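You operate a simulated robot arm through the tools that you are given. There is no shell and no other tool.

Carry out the task below with a simulated robot arm. There is one attempt and no reset: what you move stays moved.

TASK
Clean the lid of the can in the press slide with the brush, then cap it.
Fine: brush from the blue drawer and back, drawer closed; lay the new orange cap on, slide in, press it home; slide left in; other cans and caps stay. What is to be rubbed or washed off counts as gone when no trace of it is left.

The check looks at the end state, three seconds after you hand in, the way a careful person would. Anything else that was tipped, shoved, dropped, spilled or broken makes it a failure. A push-on lid holds only when it is set on centred and level and pressed home; a screw cap is set on level and turned clockwise until tight.

THE ROBOT
A 7-joint arm with a two-finger parallel gripper, fixed in place. Base frame: the origin is at the foot of the arm, x ahead of it, y to its left, z up. Readings come in mm, rad, newtons and seconds.
Its first joint turns from -2.897 to 2.897 rad. Payload 4.4 kg.
Tool frame: the origin (TCP) lies between the finger pads and is the grasp point; the fingertips stand 23 mm ahead of it; z points along the fingers, y is the line along which they close. The gripper opens to 94 mm. The fingers are 38 mm wide and 10 mm thick; the gripper's body (54 by 96 mm) begins 39 mm behind the TCP.
Orientation is that of the tool frame in the base frame, as a unit quaternion [x, y, z, w]. With the fingers straight down and closing along the base's y, the tool's x points along the base's -x, its y along +y and its z along -z.

THE INTERFACE
- The arm moves only by the tool move_arm. Its argument "moves" is a list of rows, each an object (a shift or turn left out is 0, a gripper value left out holds the last) with "travel": the shift along the tool's x, y, z in m, a list of three; "rot": the turn, a rotation vector about the tool's x, y, z in rad, a list of three; "grip": the gripper command, from -1 (shut) to 1 (fully open), values between in proportion. In form: [{"travel": [dx, dy, dz], "rot": [rx, ry, rz], "grip": grip}, ...]. A call has 1 to 20 rows; each row shifts and turns the commanded pose from where the row before left it, along the tool's axes as they then stand. A row lasts 0.2 s, in which the tool goes at most 50 mm and 0.15 rad; a call with a longer step from one row to the next is refused whole, and so is a gripper value outside its range. A pose out of reach is approached as far as the arm can. The call stops where the force on the tool passes 70 N (or 10 N more than at its start, if that is more) or the arm is blocked; 0.2 s more then pass. Each finger travels about 72 mm/s and halts on what it meets, pressing with about 30 N; the grip force reading is that of the motor and also rises with nothing between the fingers. The clock runs only during rows and for 0.2 s after the last one: add rows that do not move to give the fingers time. The reply holds the time, the measured pose of the TCP, the force on the tool along the base axes, the opening and the grip force, in the units named above and with some noise, with the torque about the TCP (base axes, N m) and any sound that the robot's microphone picked up, and new pictures: "show" is both (left out), scene, wrist or none.
- Cameras (640 x 400 px; columns grow to the right, rows downward): "scene" is fixed at [399.1, 501.1, 1719.8]; the picture's right is [0.30, -0.95, 0.00], its down [-0.91, -0.28, -0.30] and it looks along [0.28, 0.09, -0.96] (base axes); focal length 240 px, centre (320, 200). "wrist" rides on the gripper at [86, 16, -74] in the tool frame; the picture's right is [-0.18, 0.98, 0.00], its down [-0.58, -0.11, -0.81] and it looks along [-0.79, -0.15, 0.59] (tool axes); focal length 243 px, centre (320, 200). There is no depth. A picture from a camera that has moved, and an enlarged one, comes with that camera's place and axes in the base frame and with its lens.
- inspect(camera, box): a new picture of the part [left, top, right, bottom] of that camera's present view, enlarged. No time passes.
- sign_off(): hands the job in; it is judged then, once.

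Nothing tells you positions but the pictures and the camera data. Unless the task says otherwise, let go and move clear before handing in.

The tools are called after "Request:" by a JSON object that holds its "name" and its "arguments". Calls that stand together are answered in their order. move_arm: Moves the arm, as the interface text tells. Its arguments: {"type":"object","properties":{"moves":{"type":"array","items":{"type":"object","properties":{"travel":{"type":"array","items":{"type":"number"}},"rot":{"type":"array","items":{"type":"number"}},"grip":{"type":"number"}}}},"show":{"type":"string","enum":["both","scene","wrist","none"]}},"required":["moves"]} The other tools are called the same way: inspect (camera, box) takes an enlarged picture of a part of a camera's view; sign_off () hands the job in.

At the start:

```text
time: 0.0
ee_pos: [459.3, 758.5, 1382.0]
ee_rot: [0.0, 1.0, 0.0, 0.0]
ft_force: [0.5, -0.2, -0.7]
ft_torque: [0.0, 0.01, 0.0]
width: 94.1
grip_force: 0.1
```

scene: 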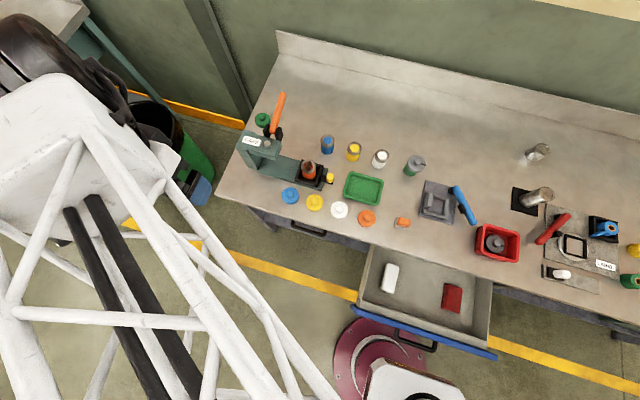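
wrist: 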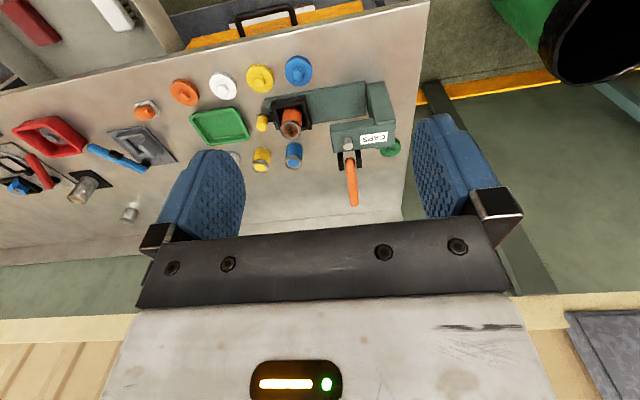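

I see a bench with a press ("CAPS") on the left, with a can in its slide, cans and caps nearby, and an open drawer with a blue front holding two objects. I'll look closer first.

Request:
{"name": "inspect", "arguments": {"camera": "scene", "box": [220, 80, 440, 240]}}

Request:
{"name": "inspect", "arguments": {"camera": "scene", "box": [330, 220, 530, 380]}}

Request:
{"name": "inspect", "arguments": {"camera": "wrist", "box": [160, 50, 420, 220]}}

Request:
{"name": "inspect", "arguments": {"camera": "scene", "box": [400, 130, 640, 300]}}

```text
2.50 times, centred on (330, 160) of scene
camera zoom: at [399.1, 501.1, 1719.8], right [0.3, -0.95, 0.0], down [-0.91, -0.28, -0.3], along [0.28, 0.09, -0.96], focal length 601 px, centre (295, 300)
```

zoom: 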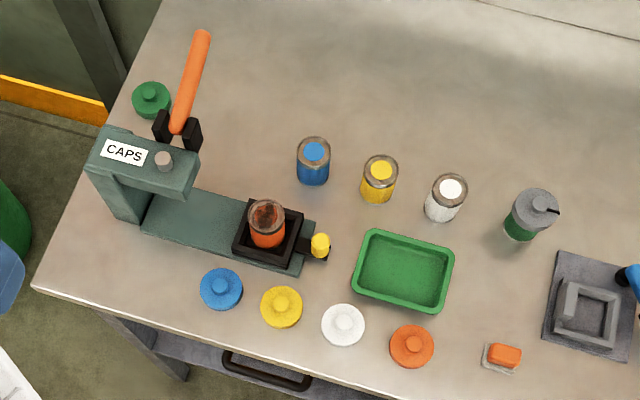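

```text
2.50 times, centred on (430, 300) of scene
camera zoom: at [399.1, 501.1, 1719.8], right [0.3, -0.95, 0.0], down [-0.91, -0.28, -0.3], along [0.28, 0.09, -0.96], focal length 601 px, centre (45, -50)
```

zoom: 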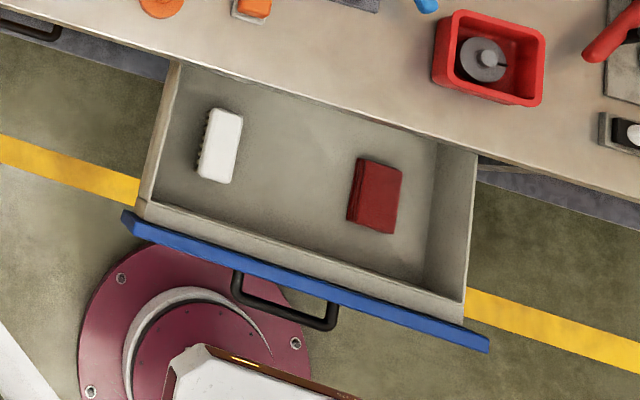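

```text
2.35 times, centred on (290, 135) of wrist
camera zoom: at [373.4, 775.7, 1456.9], right [0.18, 0.98, 0.0], down [0.58, -0.11, 0.81], along [0.79, -0.15, -0.59], focal length 571 px, centre (391, 353)
```

zoom: 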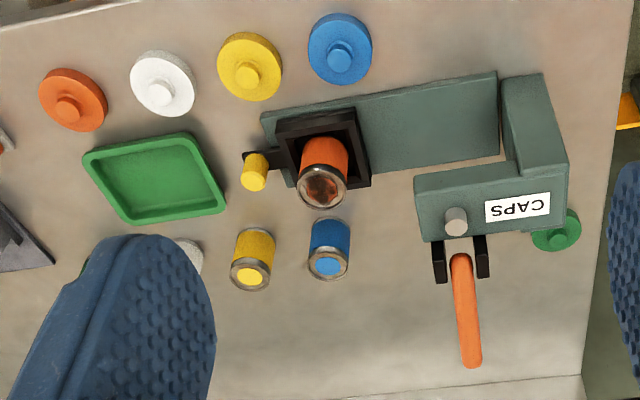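

```text
2.35 times, centred on (520, 215) of scene
camera zoom: at [399.1, 501.1, 1719.8], right [0.3, -0.95, 0.0], down [-0.91, -0.28, -0.3], along [0.28, 0.09, -0.96], focal length 565 px, centre (-151, 165)
```

zoom: 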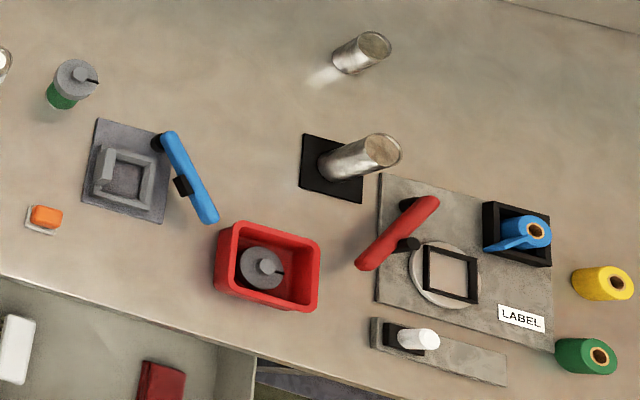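

The bench top looks to be at about z≈900. The can in the slide has its lid near (716, 642, 988), and the press ram is near (715, 770), so the slide must travel about 128 mm in +y. I'll move above the drawer to look at the brush.

Request:
{"name": "move_arm", "arguments": {"moves": [{"travel": [0.0092, -0.0363, 0.013]}, {"travel": [0.0092, -0.0363, 0.013]}, {"travel": [0.0092, -0.0363, 0.013]}, {"travel": [0.0092, -0.0363, 0.013]}, {"travel": [0.0092, -0.0363, 0.013]}, {"travel": [0.0092, -0.0363, 0.013]}, {"travel": [0.0092, -0.0363, 0.013]}, {"travel": [0.0092, -0.0363, 0.013]}, {"travel": [0.0092, -0.0363, 0.013]}, {"travel": [0.0092, -0.0363, 0.013]}, {"travel": [0.0092, -0.0363, 0.013]}, {"travel": [0.0092, -0.0363, 0.013]}, {"travel": [0.0092, -0.0363, 0.013]}, {"travel": [0.0092, -0.0363, 0.013]}, {}]}}

```text
time: 3.2
ee_pos: [330.6, 252.6, 1200.5]
ee_rot: [0.0, 1.0, 0.0, 0.0]
ft_force: [1.3, 0.1, 0.0]
ft_torque: [0.04, 0.01, 0.01]
width: 94.0
grip_force: 0.0
camera wrist: at [243.7, 268.9, 1273.9], right [0.18, 0.98, 0.0], down [0.58, -0.11, 0.81], along [0.79, -0.15, -0.59], focal length 243 px, centre (320, 200)
```

scene: 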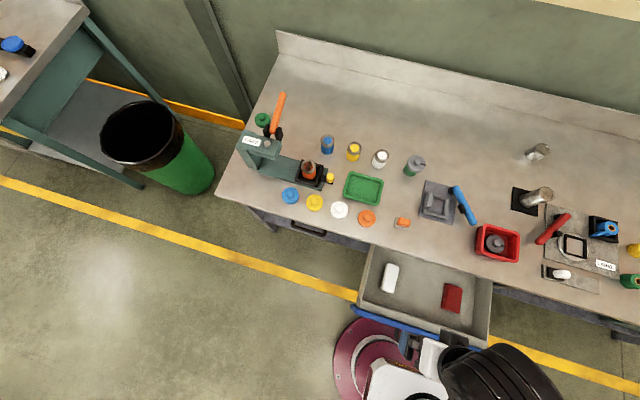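
wrist: 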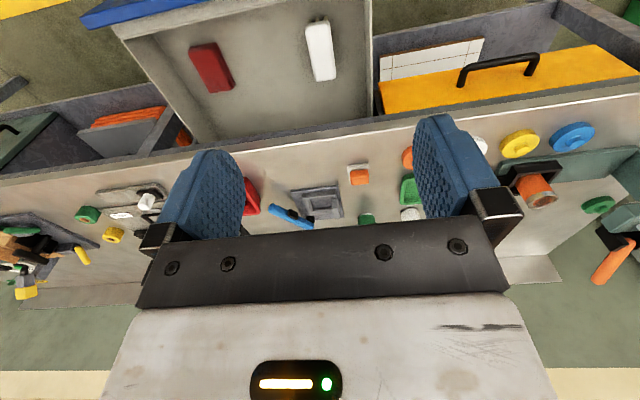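

The brush is the white block in the open blue-front drawer. I'll enlarge it in both views to triangulate.

Request:
{"name": "inspect", "arguments": {"camera": "wrist", "box": [160, 0, 400, 150]}}

Request:
{"name": "inspect", "arguments": {"camera": "scene", "box": [350, 240, 510, 350]}}

Request:
{"name": "inspect", "arguments": {"camera": "wrist", "box": [440, 90, 640, 300]}}

```text
2.67 times, centred on (280, 75) of wrist
camera zoom: at [243.7, 268.9, 1273.9], right [0.18, 0.98, 0.0], down [0.58, -0.11, 0.81], along [0.79, -0.15, -0.59], focal length 647 px, centre (427, 533)
```

zoom: 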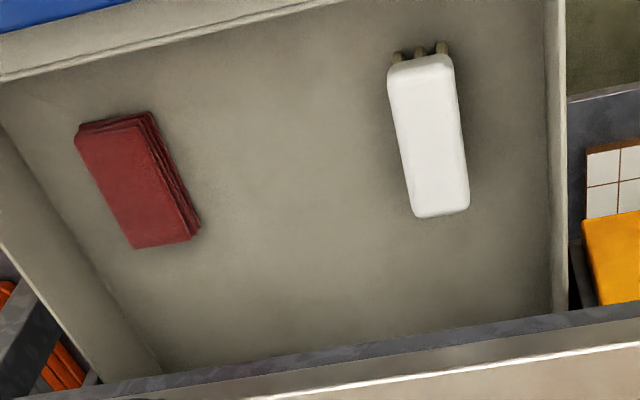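

```text
3.64 times, centred on (430, 295) of scene
camera zoom: at [399.1, 501.1, 1719.8], right [0.3, -0.95, 0.0], down [-0.91, -0.28, -0.3], along [0.28, 0.09, -0.96], focal length 874 px, centre (-80, -146)
```

zoom: 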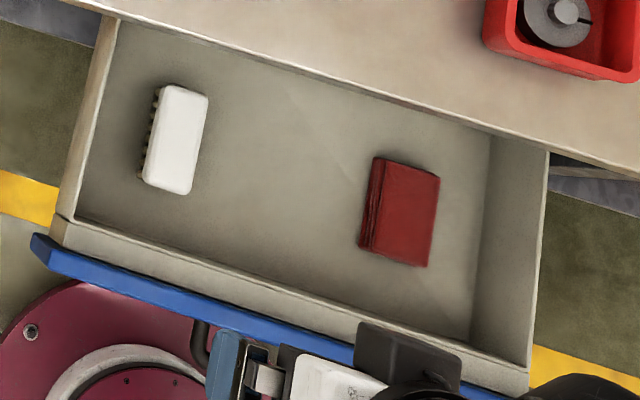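

```text
1.90 times, centred on (540, 195) of wrist
camera zoom: at [243.7, 268.9, 1273.9], right [0.18, 0.98, 0.0], down [0.58, -0.11, 0.81], along [0.79, -0.15, -0.59], focal length 462 px, centre (-99, 210)
```

zoom: 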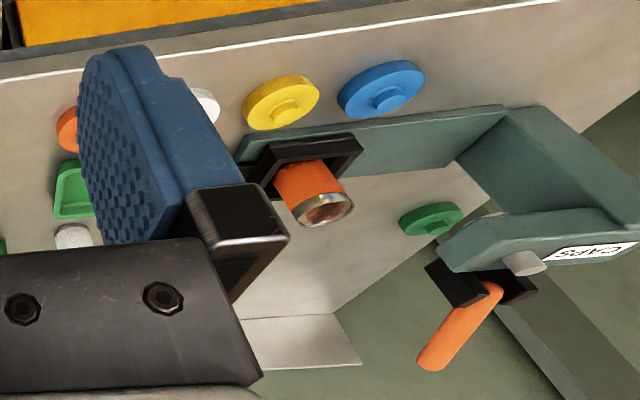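

The brush lies bristles-down in the drawer at about (469, 231), with its top at z≈715. It is about 105 mm long along x and 51 mm wide. I'll descend part way above its near end and look again.

Request:
{"name": "move_arm", "arguments": {"moves": [{"travel": [-0.011, -0.0022, 0.035], "grip": 0.6}, {"travel": [-0.011, -0.0022, 0.035]}, {"travel": [-0.011, -0.0022, 0.035]}, {"travel": [-0.011, -0.0022, 0.035]}, {"travel": [-0.011, -0.0022, 0.035]}, {"travel": [-0.011, -0.0022, 0.035]}, {"travel": [-0.011, -0.0022, 0.035]}, {"travel": [-0.011, -0.0022, 0.035]}, {"travel": [-0.011, -0.0022, 0.035]}, {"travel": [-0.011, -0.0022, 0.035]}, {}]}}

```text
time: 5.6
ee_pos: [441.8, 229.1, 850.8]
ee_rot: [0.001, 1.0, 0.0, 0.0]
ft_force: [-0.4, 0.9, 0.5]
ft_torque: [0.01, 0.0, 0.03]
width: 75.0
grip_force: 0.0
camera wrist: at [355.8, 245.2, 925.7], right [0.18, 0.98, 0.0], down [0.58, -0.11, 0.81], along [0.79, -0.15, -0.59], focal length 243 px, centre (320, 200)
```

scene: 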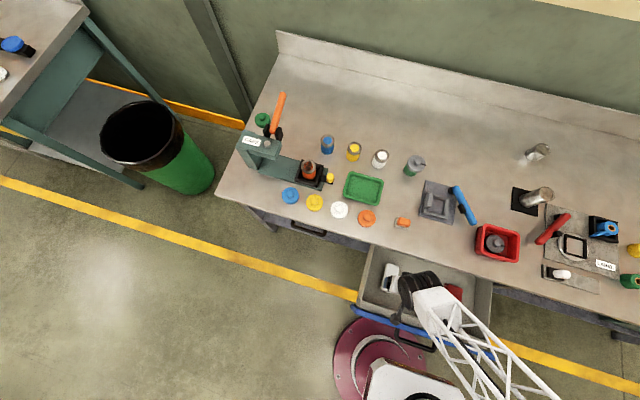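
wrist: 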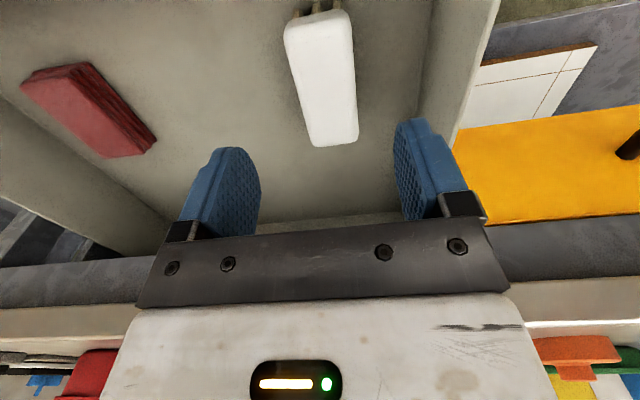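

The view from here gives the brush top at z≈720 and its near edge at x≈417, centred on y≈231. I'll go lower and check again before gripping.

Request:
{"name": "move_arm", "arguments": {"moves": [{"travel": [0, 0.0015, 0.03]}, {"travel": [0, 0, 0.03]}, {"travel": [0, 0, 0.025]}, {}], "show": "both"}}

Request:
{"name": "inspect", "arguments": {"camera": "wrist", "box": [160, 0, 480, 200]}}

```text
time: 6.6
ee_pos: [441.0, 231.1, 767.8]
ee_rot: [0.0, 1.0, 0.0, 0.0]
ft_force: [-0.2, 0.2, -0.6]
ft_torque: [-0.01, 0.05, 0.01]
width: 75.3
grip_force: 0.1
camera wrist: at [355.0, 246.9, 841.8], right [0.18, 0.98, 0.0], down [0.58, -0.11, 0.81], along [0.79, -0.15, -0.59], focal length 243 px, centre (320, 200)
```

scene: 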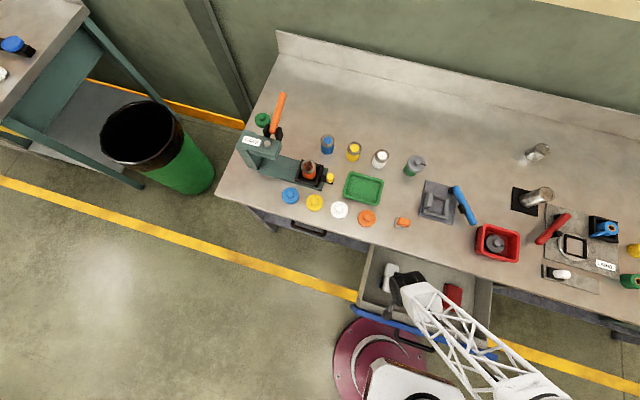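
wrist: 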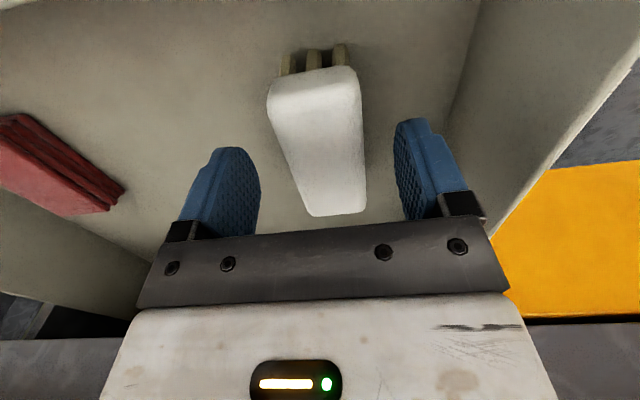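

```text
2.00 times, centred on (320, 100) of wrist
camera zoom: at [355.0, 246.9, 841.8], right [0.18, 0.98, 0.0], down [0.58, -0.11, 0.81], along [0.79, -0.15, -0.59], focal length 485 px, centre (320, 400)
```

zoom: 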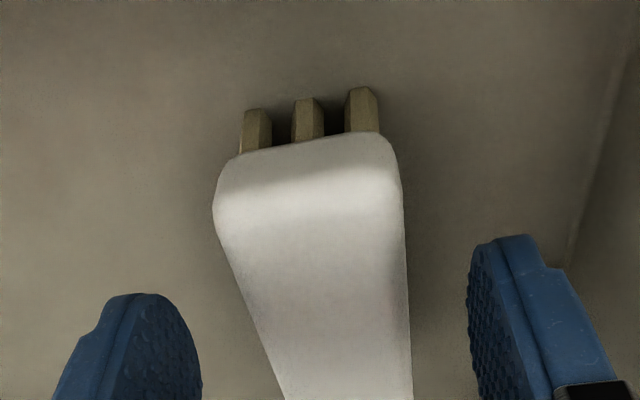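

The block spans roughly z 705–725, with bristles below to about 675. I'll lower the TCP to z≈716 and grip the near end.

Request:
{"name": "move_arm", "arguments": {"moves": [{"travel": [0, -0.0005, 0.026]}, {"travel": [0, 0, 0.025]}, {}, {"grip": -1}, {}, {}, {}, {}]}}

Request:
{"name": "inspect", "arguments": {"camera": "wrist", "box": [160, 0, 480, 200]}}

```text
time: 8.4
ee_pos: [440.7, 231.0, 718.4]
ee_rot: [0.001, 1.0, 0.0, 0.0]
ft_force: [-0.6, -0.2, 0.6]
ft_torque: [0.01, 0.01, -0.03]
width: 49.8
grip_force: 30.1
camera wrist: at [354.3, 247.2, 790.5], right [0.18, 0.98, 0.0], down [0.58, -0.11, 0.81], along [0.79, -0.15, -0.59], focal length 243 px, centre (320, 200)
```

scene: 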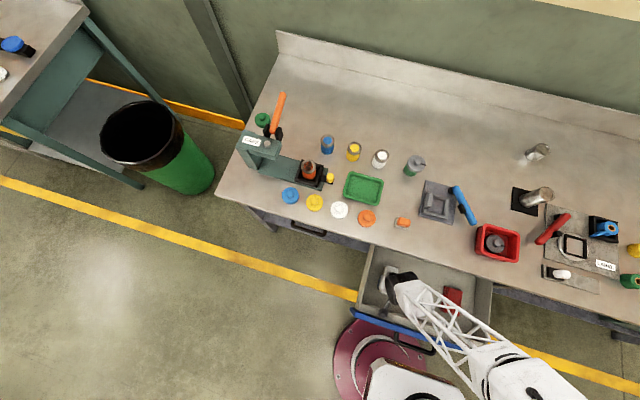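
wrist: 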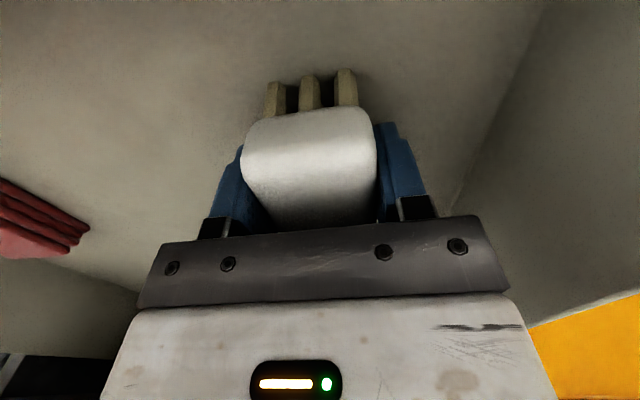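

```text
2.00 times, centred on (320, 100) of wrist
camera zoom: at [354.3, 247.2, 790.5], right [0.18, 0.98, 0.0], down [0.58, -0.11, 0.81], along [0.79, -0.15, -0.59], focal length 485 px, centre (320, 400)
```

zoom: 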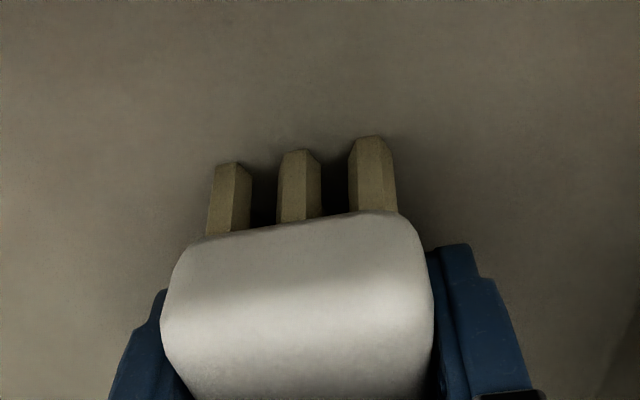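

The brush is held, 49.8 mm wide, with the TCP at z≈718, and I'll use that same height when putting it back. Next I'll lift it out, easing slightly away from the bench edge.

Request:
{"name": "move_arm", "arguments": {"moves": [{"travel": [0, 0, -0.02]}, {"travel": [0.005, 0, -0.03]}, {"travel": [0.005, 0, -0.04]}, {"travel": [0.005, 0, -0.04]}, {"travel": [0, 0, -0.04]}, {"travel": [0, 0, -0.04]}, {"travel": [0, 0, -0.04]}, {"travel": [0, 0, -0.04]}, {"travel": [0, 0, -0.04]}, {"travel": [0, 0, -0.04]}, {"travel": [0, 0, -0.04]}, {}]}}

Request:
{"name": "inspect", "arguments": {"camera": "wrist", "box": [160, 0, 480, 200]}}

```text
time: 11.0
ee_pos: [424.9, 229.8, 1126.8]
ee_rot: [0.0, 1.0, 0.0, 0.0]
ft_force: [-0.3, 0.0, -0.2]
ft_torque: [-0.01, 0.03, 0.01]
width: 0.0
grip_force: 29.7
camera wrist: at [339.3, 245.7, 1200.9], right [0.18, 0.98, 0.0], down [0.58, -0.11, 0.81], along [0.79, -0.15, -0.59], focal length 243 px, centre (320, 200)
```

scene: 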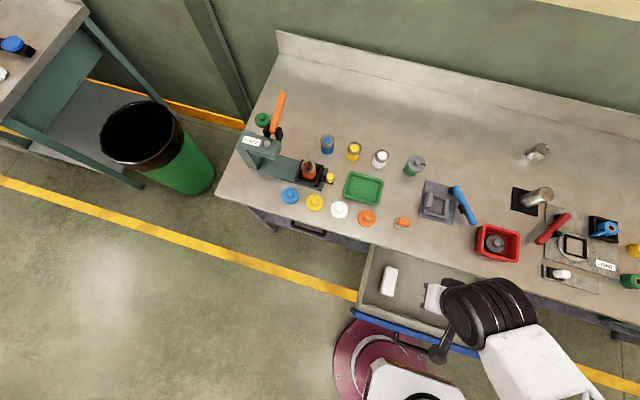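
wrist: 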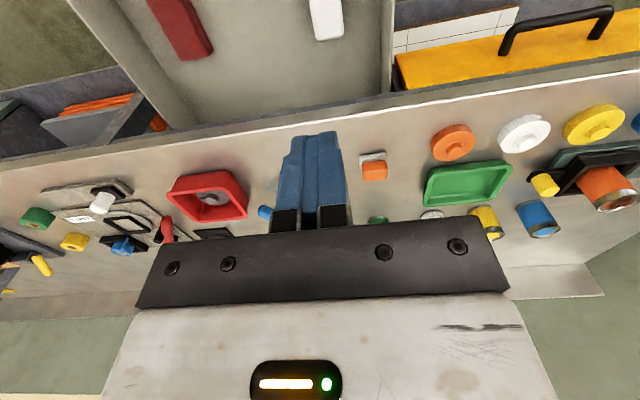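

```text
2.00 times, centred on (320, 100) of wrist
camera zoom: at [339.3, 245.7, 1200.9], right [0.18, 0.98, 0.0], down [0.58, -0.11, 0.81], along [0.79, -0.15, -0.59], focal length 485 px, centre (320, 400)
```

zoom: 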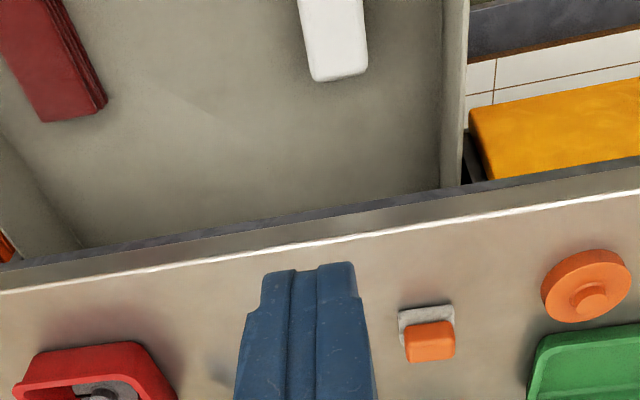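

The gripper reads width 0, so the brush slipped out. I need to see where it lies now and how high it really sits.

Request:
{"name": "inspect", "arguments": {"camera": "scene", "box": [350, 240, 510, 350]}}

Request:
{"name": "inspect", "arguments": {"camera": "wrist", "box": [280, 0, 380, 60]}}

```text
3.64 times, centred on (430, 295) of scene
camera zoom: at [399.1, 501.1, 1719.8], right [0.3, -0.95, 0.0], down [-0.91, -0.28, -0.3], along [0.28, 0.09, -0.96], focal length 874 px, centre (-80, -146)
```

zoom: 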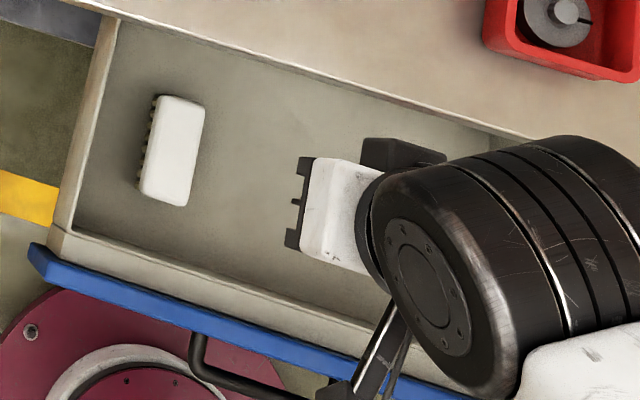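

```text
6.40 times, centred on (330, 30) of wrist
camera zoom: at [339.3, 245.7, 1200.9], right [0.18, 0.98, 0.0], down [0.58, -0.11, 0.81], along [0.79, -0.15, -0.59], focal length 1553 px, centre (256, 1288)
```

zoom: 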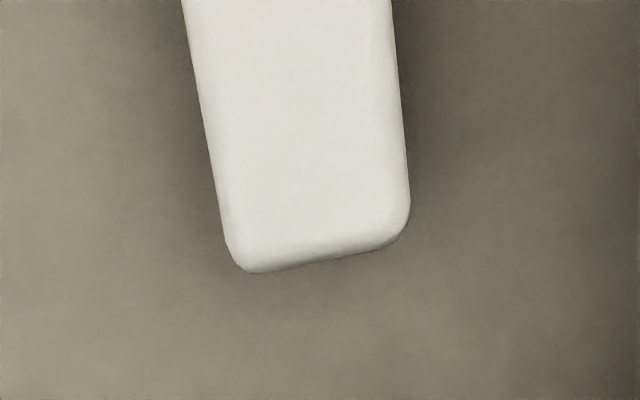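

The drawer and brush together moved about 12 mm toward −x, so the brush now centres near x≈457. I'll open and descend to take another careful look.

Request:
{"name": "move_arm", "arguments": {"moves": [{"travel": [-0.004, 0.0003, 0.04], "grip": 0.65}, {"travel": [-0.004, 0.0003, 0.04]}, {"travel": [-0.004, 0.0003, 0.04]}, {"travel": [-0.004, 0.0003, 0.04]}, {"travel": [-0.004, 0.0003, 0.04]}, {"travel": [0, 0, 0.04]}, {"travel": [0, 0, 0.04]}, {"travel": [0, 0, 0.04]}, {}, {}]}}

Request:
{"name": "inspect", "arguments": {"camera": "wrist", "box": [160, 0, 480, 200]}}

Request:
{"name": "inspect", "arguments": {"camera": "scene", "box": [350, 240, 510, 350]}}

```text
time: 13.2
ee_pos: [444.2, 232.4, 805.5]
ee_rot: [-0.001, 1.0, -0.001, 0.0]
ft_force: [0.3, 0.5, -0.3]
ft_torque: [-0.04, 0.02, 0.03]
width: 77.6
grip_force: 0.1
camera wrist: at [359.4, 248.0, 879.7], right [0.18, 0.98, 0.0], down [0.58, -0.11, 0.81], along [0.79, -0.15, -0.59], focal length 243 px, centre (320, 200)
```

scene: 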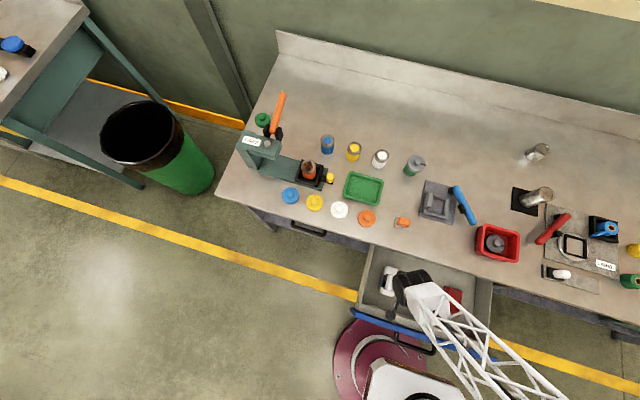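
wrist: 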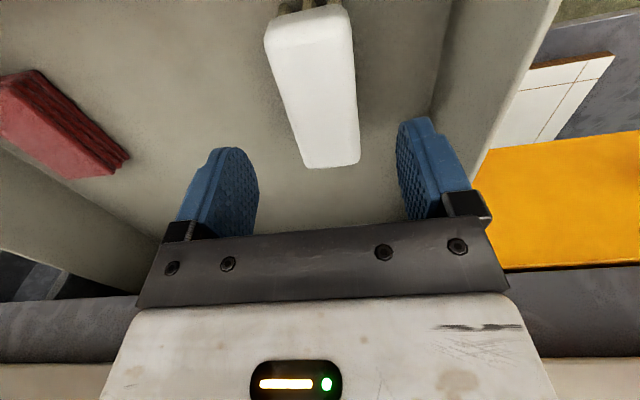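

```text
2.00 times, centred on (320, 100) of wrist
camera zoom: at [359.4, 248.0, 879.7], right [0.18, 0.98, 0.0], down [0.58, -0.11, 0.81], along [0.79, -0.15, -0.59], focal length 485 px, centre (320, 400)
```

zoom: 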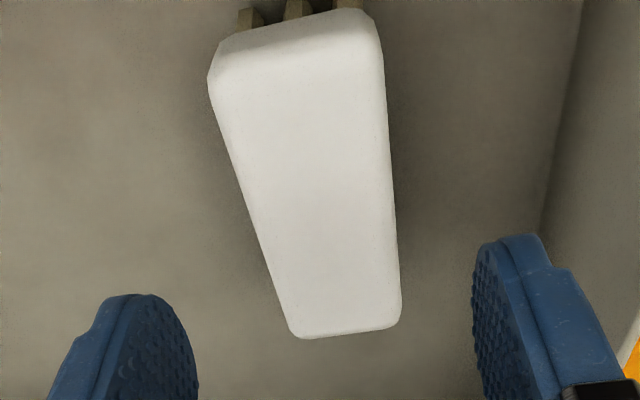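

```text
3.64 times, centred on (430, 295) of scene
camera zoom: at [399.1, 501.1, 1719.8], right [0.3, -0.95, 0.0], down [-0.91, -0.28, -0.3], along [0.28, 0.09, -0.96], focal length 874 px, centre (-80, -146)
```

zoom: 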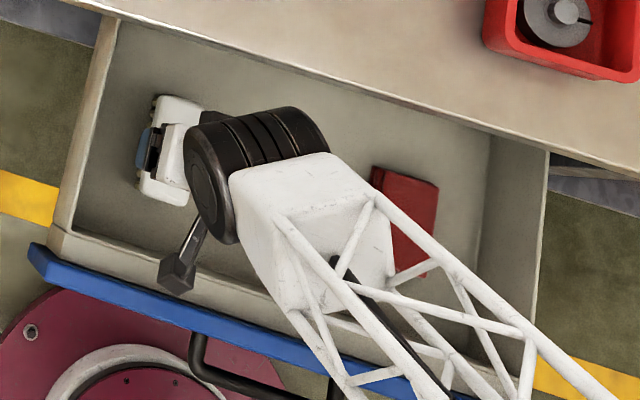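

From the perspective scale, the block top is at about z≈727. The camera box on its stalk probably snagged the drawer front last time. I'll grip nearer the brush's middle, slightly deeper, and lift slowly while checking.

Request:
{"name": "move_arm", "arguments": {"moves": [{"travel": [-0.008, -0.0012, 0.03]}, {"travel": [0, 0, 0.03]}, {"travel": [0, 0, 0.02]}, {"travel": [0, 0, 0.014]}, {}, {}]}}

Request:
{"name": "inspect", "arguments": {"camera": "wrist", "box": [160, 50, 480, 250]}}

Request:
{"name": "inspect", "arguments": {"camera": "scene", "box": [350, 240, 510, 350]}}

```text
time: 14.6
ee_pos: [452.2, 230.0, 709.9]
ee_rot: [0.0, 1.0, 0.0, 0.001]
ft_force: [-0.6, 0.2, 0.1]
ft_torque: [0.03, -0.01, 0.02]
width: 77.3
grip_force: 0.0
camera wrist: at [367.1, 246.2, 784.9], right [0.18, 0.98, 0.0], down [0.58, -0.11, 0.81], along [0.79, -0.15, -0.59], focal length 243 px, centre (320, 200)
```

scene: 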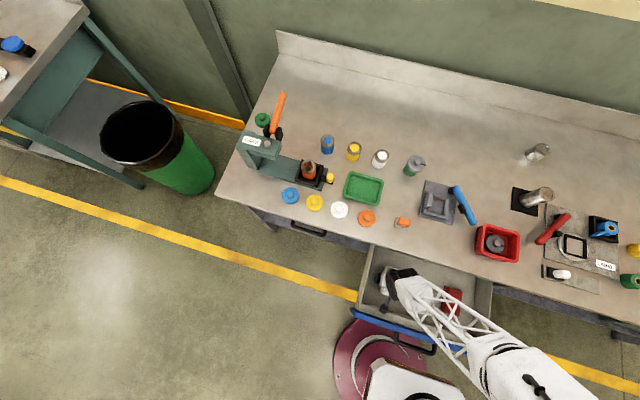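
wrist: 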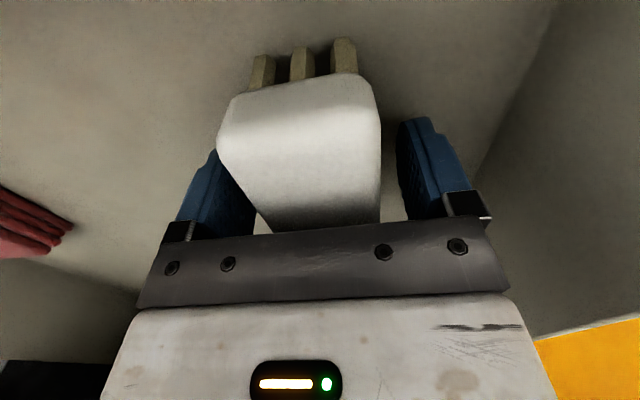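

```text
2.00 times, centred on (320, 150) of wrist
camera zoom: at [367.1, 246.2, 784.9], right [0.18, 0.98, 0.0], down [0.58, -0.11, 0.81], along [0.79, -0.15, -0.59], focal length 485 px, centre (320, 300)
```

zoom: 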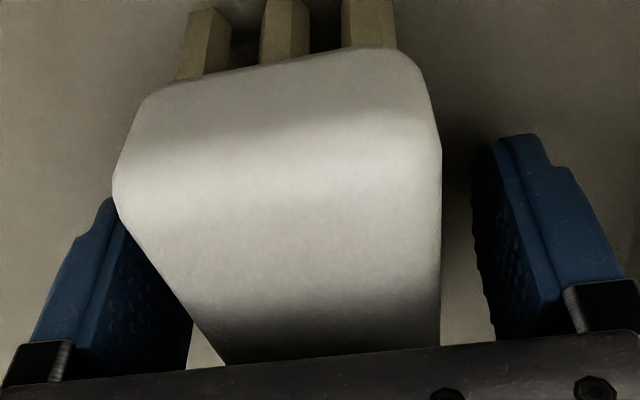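

```text
3.64 times, centred on (430, 295) of scene
camera zoom: at [399.1, 501.1, 1719.8], right [0.3, -0.95, 0.0], down [-0.91, -0.28, -0.3], along [0.28, 0.09, -0.96], focal length 874 px, centre (-80, -146)
```

zoom: 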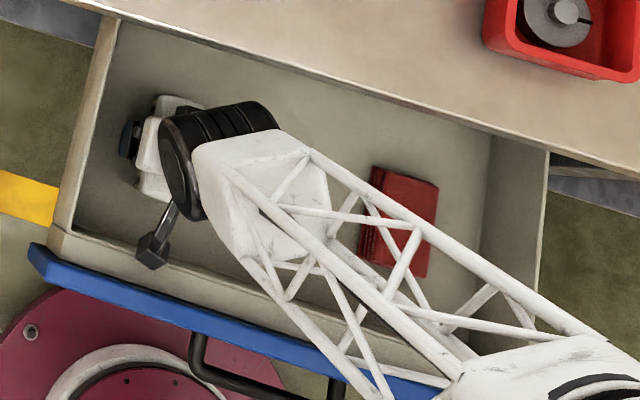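

The fingers now straddle the block, which spans about z 706–730, with the tips at about 687. I'll grip and lift slowly by 20 mm.

Request:
{"name": "move_arm", "arguments": {"moves": [{"grip": -1}, {}, {}, {}, {}, {"travel": [0, 0, -0.005]}, {"travel": [0, 0, -0.005]}, {"travel": [0, 0, -0.005]}, {"travel": [0, 0, -0.005]}, {}]}}

Request:
{"name": "inspect", "arguments": {"camera": "wrist", "box": [160, 50, 480, 250]}}

```text
time: 16.8
ee_pos: [452.9, 231.5, 731.8]
ee_rot: [0.001, 1.0, 0.0, 0.0]
ft_force: [-1.2, 0.1, -1.6]
ft_torque: [0.01, 0.02, 0.02]
width: 49.7
grip_force: 30.4
camera wrist: at [367.0, 246.4, 805.4], right [0.18, 0.98, 0.0], down [0.58, -0.11, 0.81], along [0.79, -0.15, -0.59], focal length 243 px, centre (320, 200)
```

scene: 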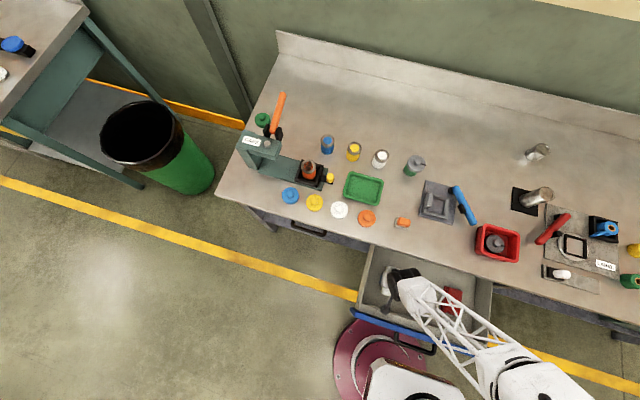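
wrist: 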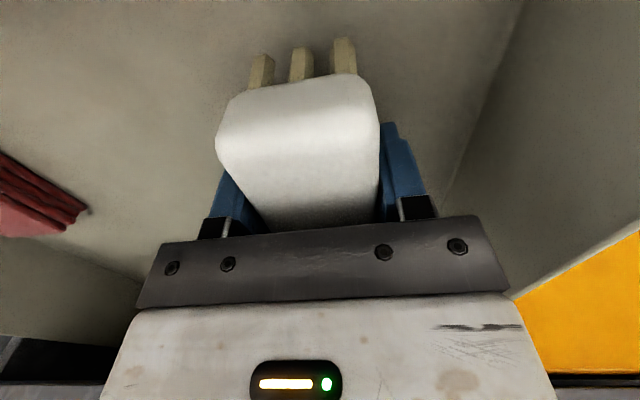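

```text
2.00 times, centred on (320, 150) of wrist
camera zoom: at [367.0, 246.4, 805.4], right [0.18, 0.98, 0.0], down [0.58, -0.11, 0.81], along [0.79, -0.15, -0.59], focal length 485 px, centre (320, 300)
```

zoom: 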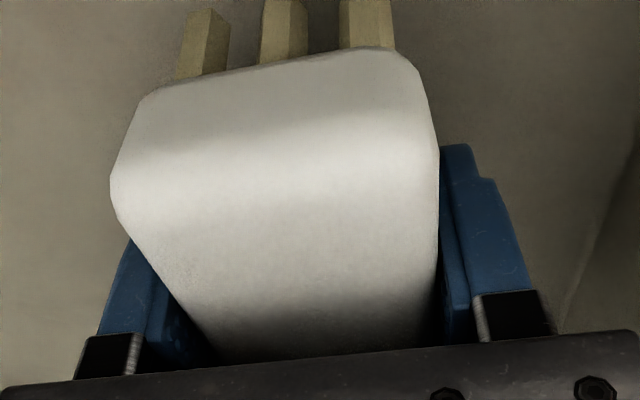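

The brush came up with the gripper this time, since its picture is unchanged after the 20 mm lift. I'll continue straight up at a moderate speed.

Request:
{"name": "move_arm", "arguments": {"moves": [{"travel": [0, 0, -0.008]}, {"travel": [0, 0, -0.012]}, {"travel": [0, 0, -0.018]}, {"travel": [0, 0, -0.022]}, {"travel": [0, 0, -0.022]}, {"travel": [0, 0, -0.022]}, {"travel": [0, 0, -0.022]}, {"travel": [0, 0, -0.022]}, {"travel": [0, 0, -0.022]}, {"travel": [0, 0, -0.022]}, {"travel": [0, 0, -0.022]}, {"travel": [0, 0, -0.022]}, {"travel": [0, 0, -0.022]}, {"travel": [0, 0, -0.022]}, {"travel": [0, 0, -0.022]}, {"travel": [0, 0, -0.022]}, {"travel": [0, 0, -0.022]}, {"travel": [0, 0, -0.022]}, {"travel": [0, 0, -0.01]}, {}]}}

Request:
{"name": "inspect", "arguments": {"camera": "scene", "box": [350, 200, 510, 350]}}

```text
time: 21.0
ee_pos: [454.0, 230.2, 1109.5]
ee_rot: [0.0, 1.0, -0.001, 0.0]
ft_force: [0.8, 0.0, -2.3]
ft_torque: [0.0, 0.02, 0.01]
width: 49.8
grip_force: 29.7
camera wrist: at [368.1, 247.2, 1183.3], right [0.18, 0.98, 0.0], down [0.58, -0.11, 0.81], along [0.79, -0.15, -0.59], focal length 243 px, centre (320, 200)
```

scene: 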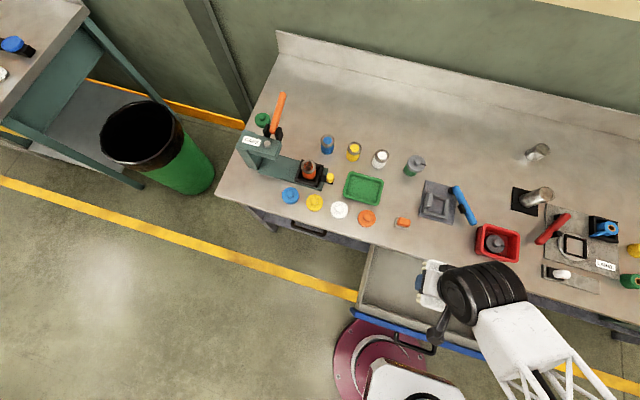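
wrist: 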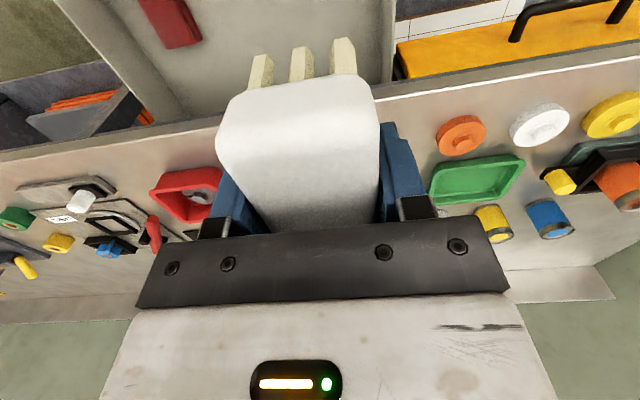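

```text
2.67 times, centred on (430, 275) of scene
camera zoom: at [399.1, 501.1, 1719.8], right [0.3, -0.95, 0.0], down [-0.91, -0.28, -0.3], along [0.28, 0.09, -0.96], focal length 641 px, centre (27, 0)
```

zoom: 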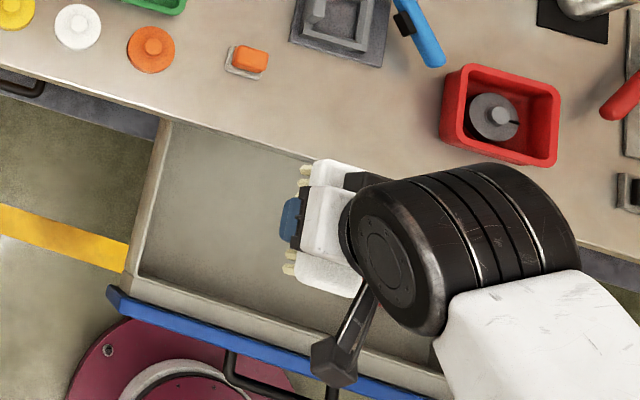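

The brush is firmly held, with the bristle bottoms about 38 mm below the TCP. Next I'll move toward the press slide for a closer look at the can lid.

Request:
{"name": "move_arm", "arguments": {"moves": [{"travel": [-0.004, 0.01, 0]}, {"travel": [-0.008, 0.02, 0]}, {"travel": [-0.009, 0.023, 0]}, {"travel": [-0.009, 0.023, 0]}, {"travel": [-0.009, 0.023, 0]}, {"travel": [-0.009, 0.023, 0]}, {"travel": [-0.009, 0.023, 0]}, {"travel": [-0.009, 0.023, 0]}, {"travel": [-0.009, 0.023, 0]}, {"travel": [-0.009, 0.023, 0]}, {"travel": [-0.009, 0.023, 0]}, {"travel": [-0.009, 0.023, 0]}, {"travel": [-0.009, 0.023, 0]}, {"travel": [-0.009, 0.023, 0]}, {"travel": [-0.009, 0.023, 0]}, {"travel": [-0.009, 0.02, 0]}, {"travel": [-0.004, 0.01, 0]}, {}]}}

Request:
{"name": "inspect", "arguments": {"camera": "scene", "box": [220, 80, 440, 240]}}

Request:
{"name": "inspect", "arguments": {"camera": "wrist", "box": [300, 0, 640, 250]}}

```text
time: 24.8
ee_pos: [595.5, 590.1, 1108.9]
ee_rot: [0.0, 1.0, -0.001, 0.001]
ft_force: [-0.1, 0.0, -0.4]
ft_torque: [-0.02, -0.02, 0.0]
width: 49.7
grip_force: 29.9
camera wrist: at [510.1, 607.1, 1182.6], right [0.18, 0.98, 0.0], down [0.58, -0.11, 0.81], along [0.79, -0.15, -0.59], focal length 243 px, centre (320, 200)
```

scene: 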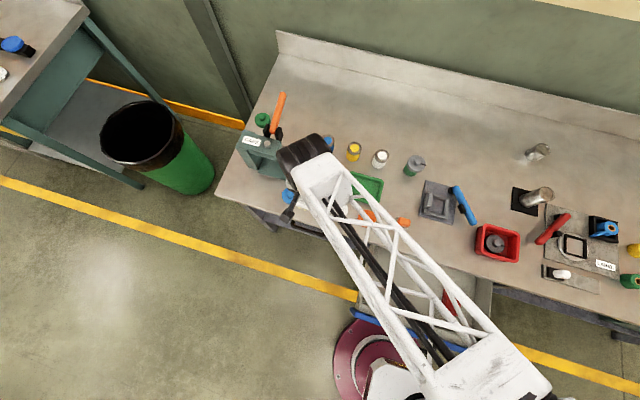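
wrist: 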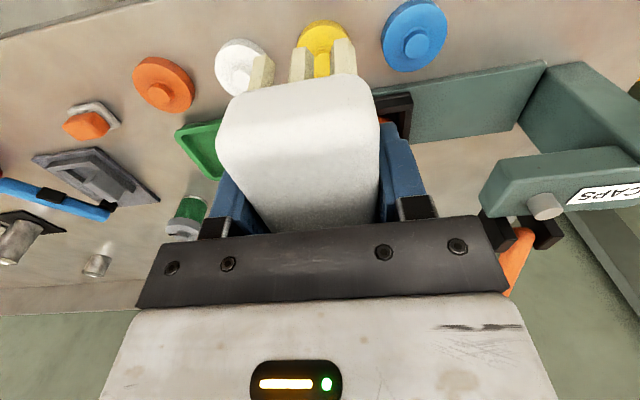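

```text
2.50 times, centred on (330, 160) of scene
camera zoom: at [399.1, 501.1, 1719.8], right [0.3, -0.95, 0.0], down [-0.91, -0.28, -0.3], along [0.28, 0.09, -0.96], focal length 601 px, centre (295, 300)
```

zoom: 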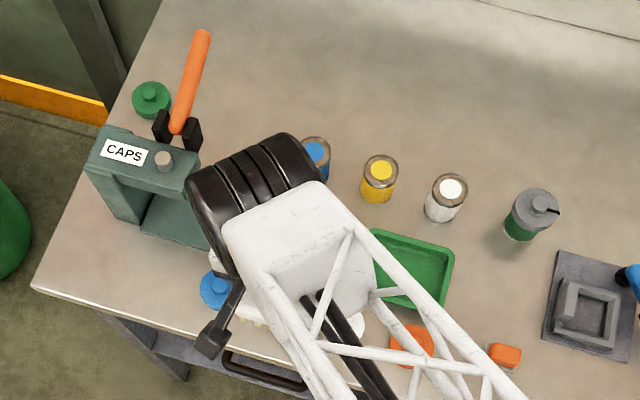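

```text
1.60 times, centred on (470, 125) of wrist
camera zoom: at [510.1, 607.1, 1182.6], right [0.18, 0.98, 0.0], down [0.58, -0.11, 0.81], along [0.79, -0.15, -0.59], focal length 388 px, centre (80, 320)
```

zoom: 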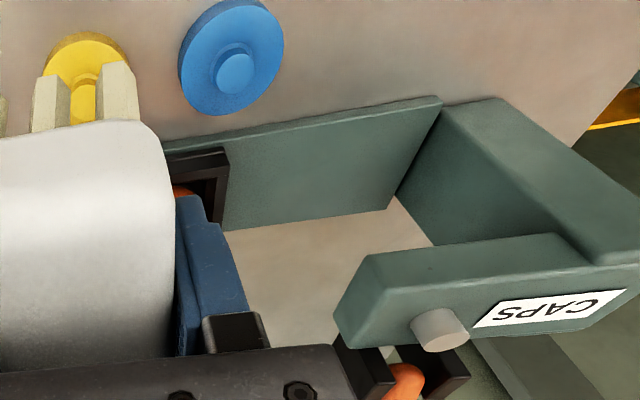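

My refined estimate of the can lid is about (720, 643, 985). I'll put the brush above it with the TCP at (690, 643) and descend gently until the bristles touch.

Request:
{"name": "move_arm", "arguments": {"moves": [{"travel": [-0.01, 0.006, 0.002]}, {"travel": [-0.02, 0.012, 0.006]}, {"travel": [-0.02, 0.012, 0.006]}, {"travel": [-0.02, 0.012, 0.006]}, {"travel": [-0.02, 0.009, 0.008]}, {"travel": [-0.005, 0.002, 0.004]}, {"travel": [0, 0, 0.01]}, {"travel": [0, 0, 0.01]}, {}, {}]}}

Request:
{"name": "inspect", "arguments": {"camera": "wrist", "box": [160, 0, 480, 200]}}

```text
time: 27.0
ee_pos: [690.5, 642.5, 1055.3]
ee_rot: [0.0, 1.0, 0.0, -0.001]
ft_force: [0.8, 0.3, -0.7]
ft_torque: [-0.01, 0.05, 0.01]
width: 49.6
grip_force: 30.6
camera wrist: at [604.6, 659.7, 1130.3], right [0.18, 0.98, 0.0], down [0.58, -0.11, 0.81], along [0.79, -0.15, -0.59], focal length 243 px, centre (320, 200)
```

scene: 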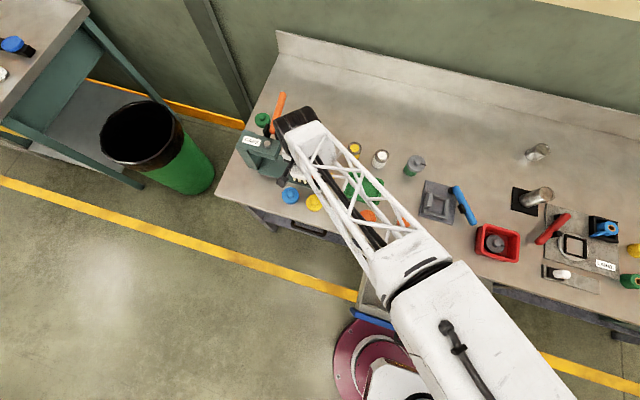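
wrist: 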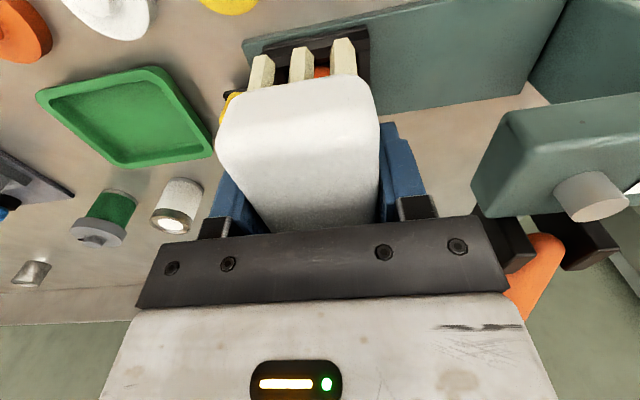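

```text
2.00 times, centred on (320, 100) of wrist
camera zoom: at [604.6, 659.7, 1130.3], right [0.18, 0.98, 0.0], down [0.58, -0.11, 0.81], along [0.79, -0.15, -0.59], focal length 485 px, centre (320, 400)
```

zoom: 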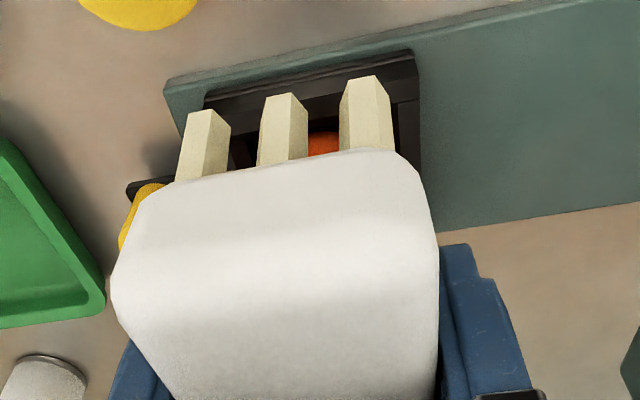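

The can shows orange beneath the bristles, roughly centred. I'll lower in small steps and watch the force.

Request:
{"name": "move_arm", "arguments": {"moves": [{"travel": [0, 0, 0.005]}, {"travel": [0, 0, 0.005]}, {"travel": [0, 0, 0.004]}, {"travel": [0, 0, 0.003]}, {}], "show": "wrist"}}

Request:
{"name": "move_arm", "arguments": {"moves": [{"travel": [0, 0, 0.003]}, {"travel": [0, 0, 0.003]}, {}], "show": "wrist"}}

```text
time: 28.2
ee_pos: [690.5, 642.3, 1038.9]
ee_rot: [0.0, 1.0, 0.0, 0.0]
ft_force: [-1.0, 0.0, -0.4]
ft_torque: [-0.02, 0.03, 0.0]
width: 49.7
grip_force: 30.0
camera wrist: at [604.3, 658.9, 1113.5], right [0.18, 0.98, 0.0], down [0.58, -0.11, 0.81], along [0.79, -0.15, -0.59], focal length 243 px, centre (320, 200)
```

wrist: 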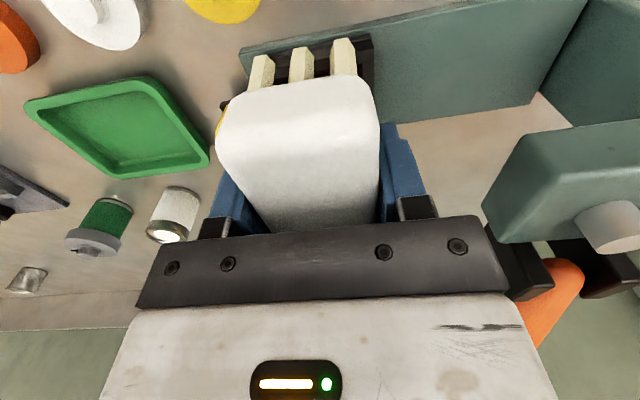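

```text
time: 29.0
ee_pos: [689.8, 641.9, 1032.8]
ee_rot: [-0.001, 1.0, 0.0, -0.001]
ft_force: [-1.2, 0.4, -1.9]
ft_torque: [0.02, 0.0, -0.02]
width: 49.6
grip_force: 30.2
camera wrist: at [604.3, 658.5, 1107.2], right [0.18, 0.98, 0.0], down [0.58, -0.11, 0.81], along [0.79, -0.15, -0.59], focal length 243 px, centre (320, 200)
```

wrist: 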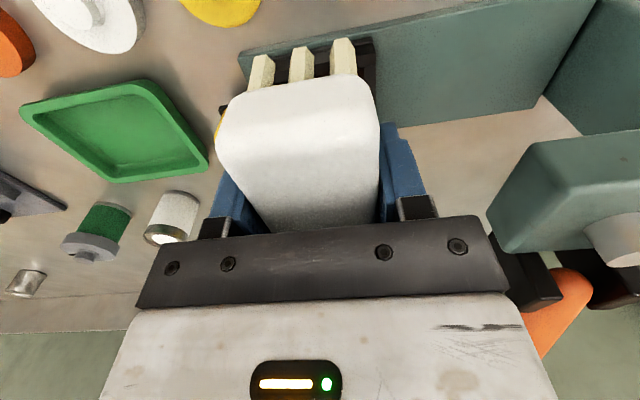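

Request:
{"name": "move_arm", "arguments": {"moves": [{"travel": [0, 0, 0.002]}, {"travel": [0, 0, 0.002]}, {}], "show": "none"}}

Request:
{"name": "move_arm", "arguments": {"moves": [{"travel": [0, 0, 0.002]}, {"travel": [0, 0, 0.001]}, {}], "show": "none"}}

```text
time: 29.8
ee_pos: [689.8, 643.1, 1029.1]
ee_rot: [0.001, 1.0, 0.0, 0.0]
ft_force: [-0.6, -0.2, -1.5]
ft_torque: [0.0, -0.01, 0.0]
width: 49.7
grip_force: 29.5
```

```text
time: 30.6
ee_pos: [689.8, 641.7, 1026.2]
ee_rot: [0.001, 1.0, 0.001, 0.0]
ft_force: [-0.5, 0.7, -0.9]
ft_torque: [0.02, 0.01, -0.01]
width: 49.8
grip_force: 30.1
```

There is no contact force yet, so I'll continue down in 1–2 mm steps.

Request:
{"name": "move_arm", "arguments": {"moves": [{"travel": [0, 0, 0.002]}, {}], "show": "none"}}

Request:
{"name": "move_arm", "arguments": {"moves": [{"travel": [0, 0, 0.002]}, {}], "show": "none"}}

Request:
{"name": "move_arm", "arguments": {"moves": [{"travel": [0, 0, 0.002]}, {}], "show": "wrist"}}

```text
time: 31.2
ee_pos: [689.7, 641.9, 1025.0]
ee_rot: [0.0, 1.0, 0.001, 0.0]
ft_force: [-0.3, 0.4, -1.4]
ft_torque: [-0.03, 0.03, 0.0]
width: 49.6
grip_force: 29.8
```

```text
time: 31.8
ee_pos: [689.2, 642.8, 1021.5]
ee_rot: [0.0, 1.0, 0.0, 0.0]
ft_force: [-0.4, 0.6, -0.6]
ft_torque: [0.0, 0.0, 0.03]
width: 49.6
grip_force: 30.0
```

```text
time: 32.4
ee_pos: [690.2, 643.1, 1021.0]
ee_rot: [-0.001, 1.0, -0.001, 0.0]
ft_force: [-0.8, -0.4, 6.3]
ft_torque: [-0.12, -0.2, -0.02]
width: 49.8
grip_force: 29.9
camera wrist: at [604.1, 658.4, 1095.8], right [0.18, 0.98, 0.0], down [0.58, -0.11, 0.81], along [0.79, -0.15, -0.59], focal length 243 px, centre (320, 200)
```

wrist: 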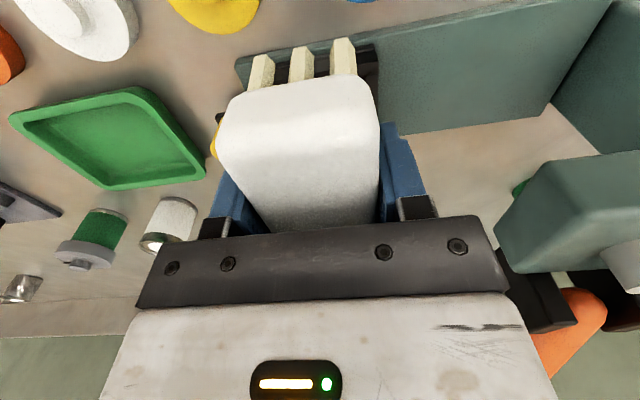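

Contact came at TCP z≈1020 with about 7 N. The slide can move along y, so I'll rub with strokes along x only, starting gently.

Request:
{"name": "move_arm", "arguments": {"moves": [{"travel": [-0.008, 0, -0.0005]}, {"travel": [-0.008, 0, 0]}, {"travel": [0.01, 0, 0]}, {"travel": [0.01, 0, 0]}, {"travel": [0.01, 0, 0]}, {"travel": [-0.01, 0, 0]}, {"travel": [-0.01, 0, 0]}, {"travel": [-0.01, 0, 0]}, {}], "show": "both"}}

```text
time: 34.4
ee_pos: [707.1, 642.3, 1020.3]
ee_rot: [0.0, 1.0, 0.0, 0.0]
ft_force: [-2.3, -1.5, 11.6]
ft_torque: [-0.11, -0.04, -0.05]
width: 50.1
grip_force: 30.0
camera wrist: at [620.7, 658.4, 1095.7], right [0.18, 0.98, 0.0], down [0.58, -0.11, 0.81], along [0.79, -0.15, -0.59], focal length 243 px, centre (320, 200)
```

scene: 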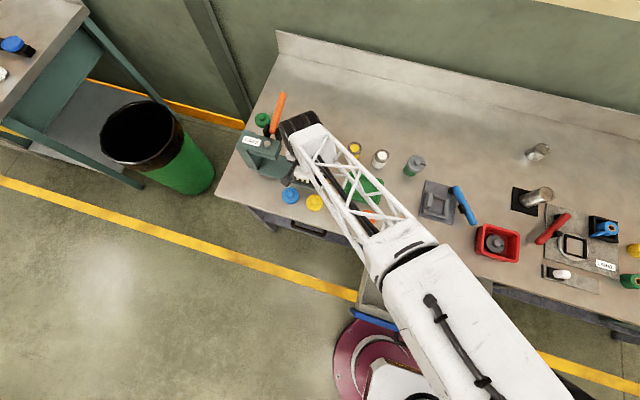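
wrist: 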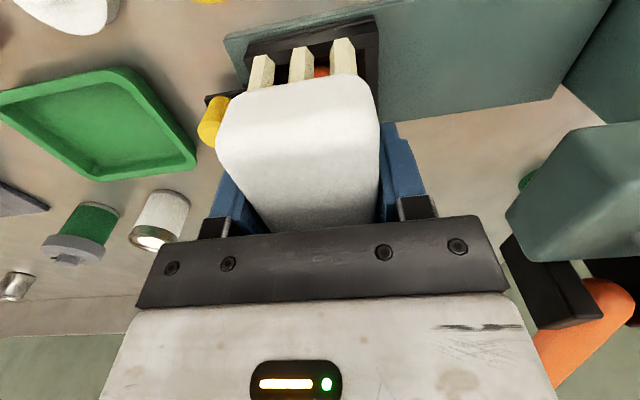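

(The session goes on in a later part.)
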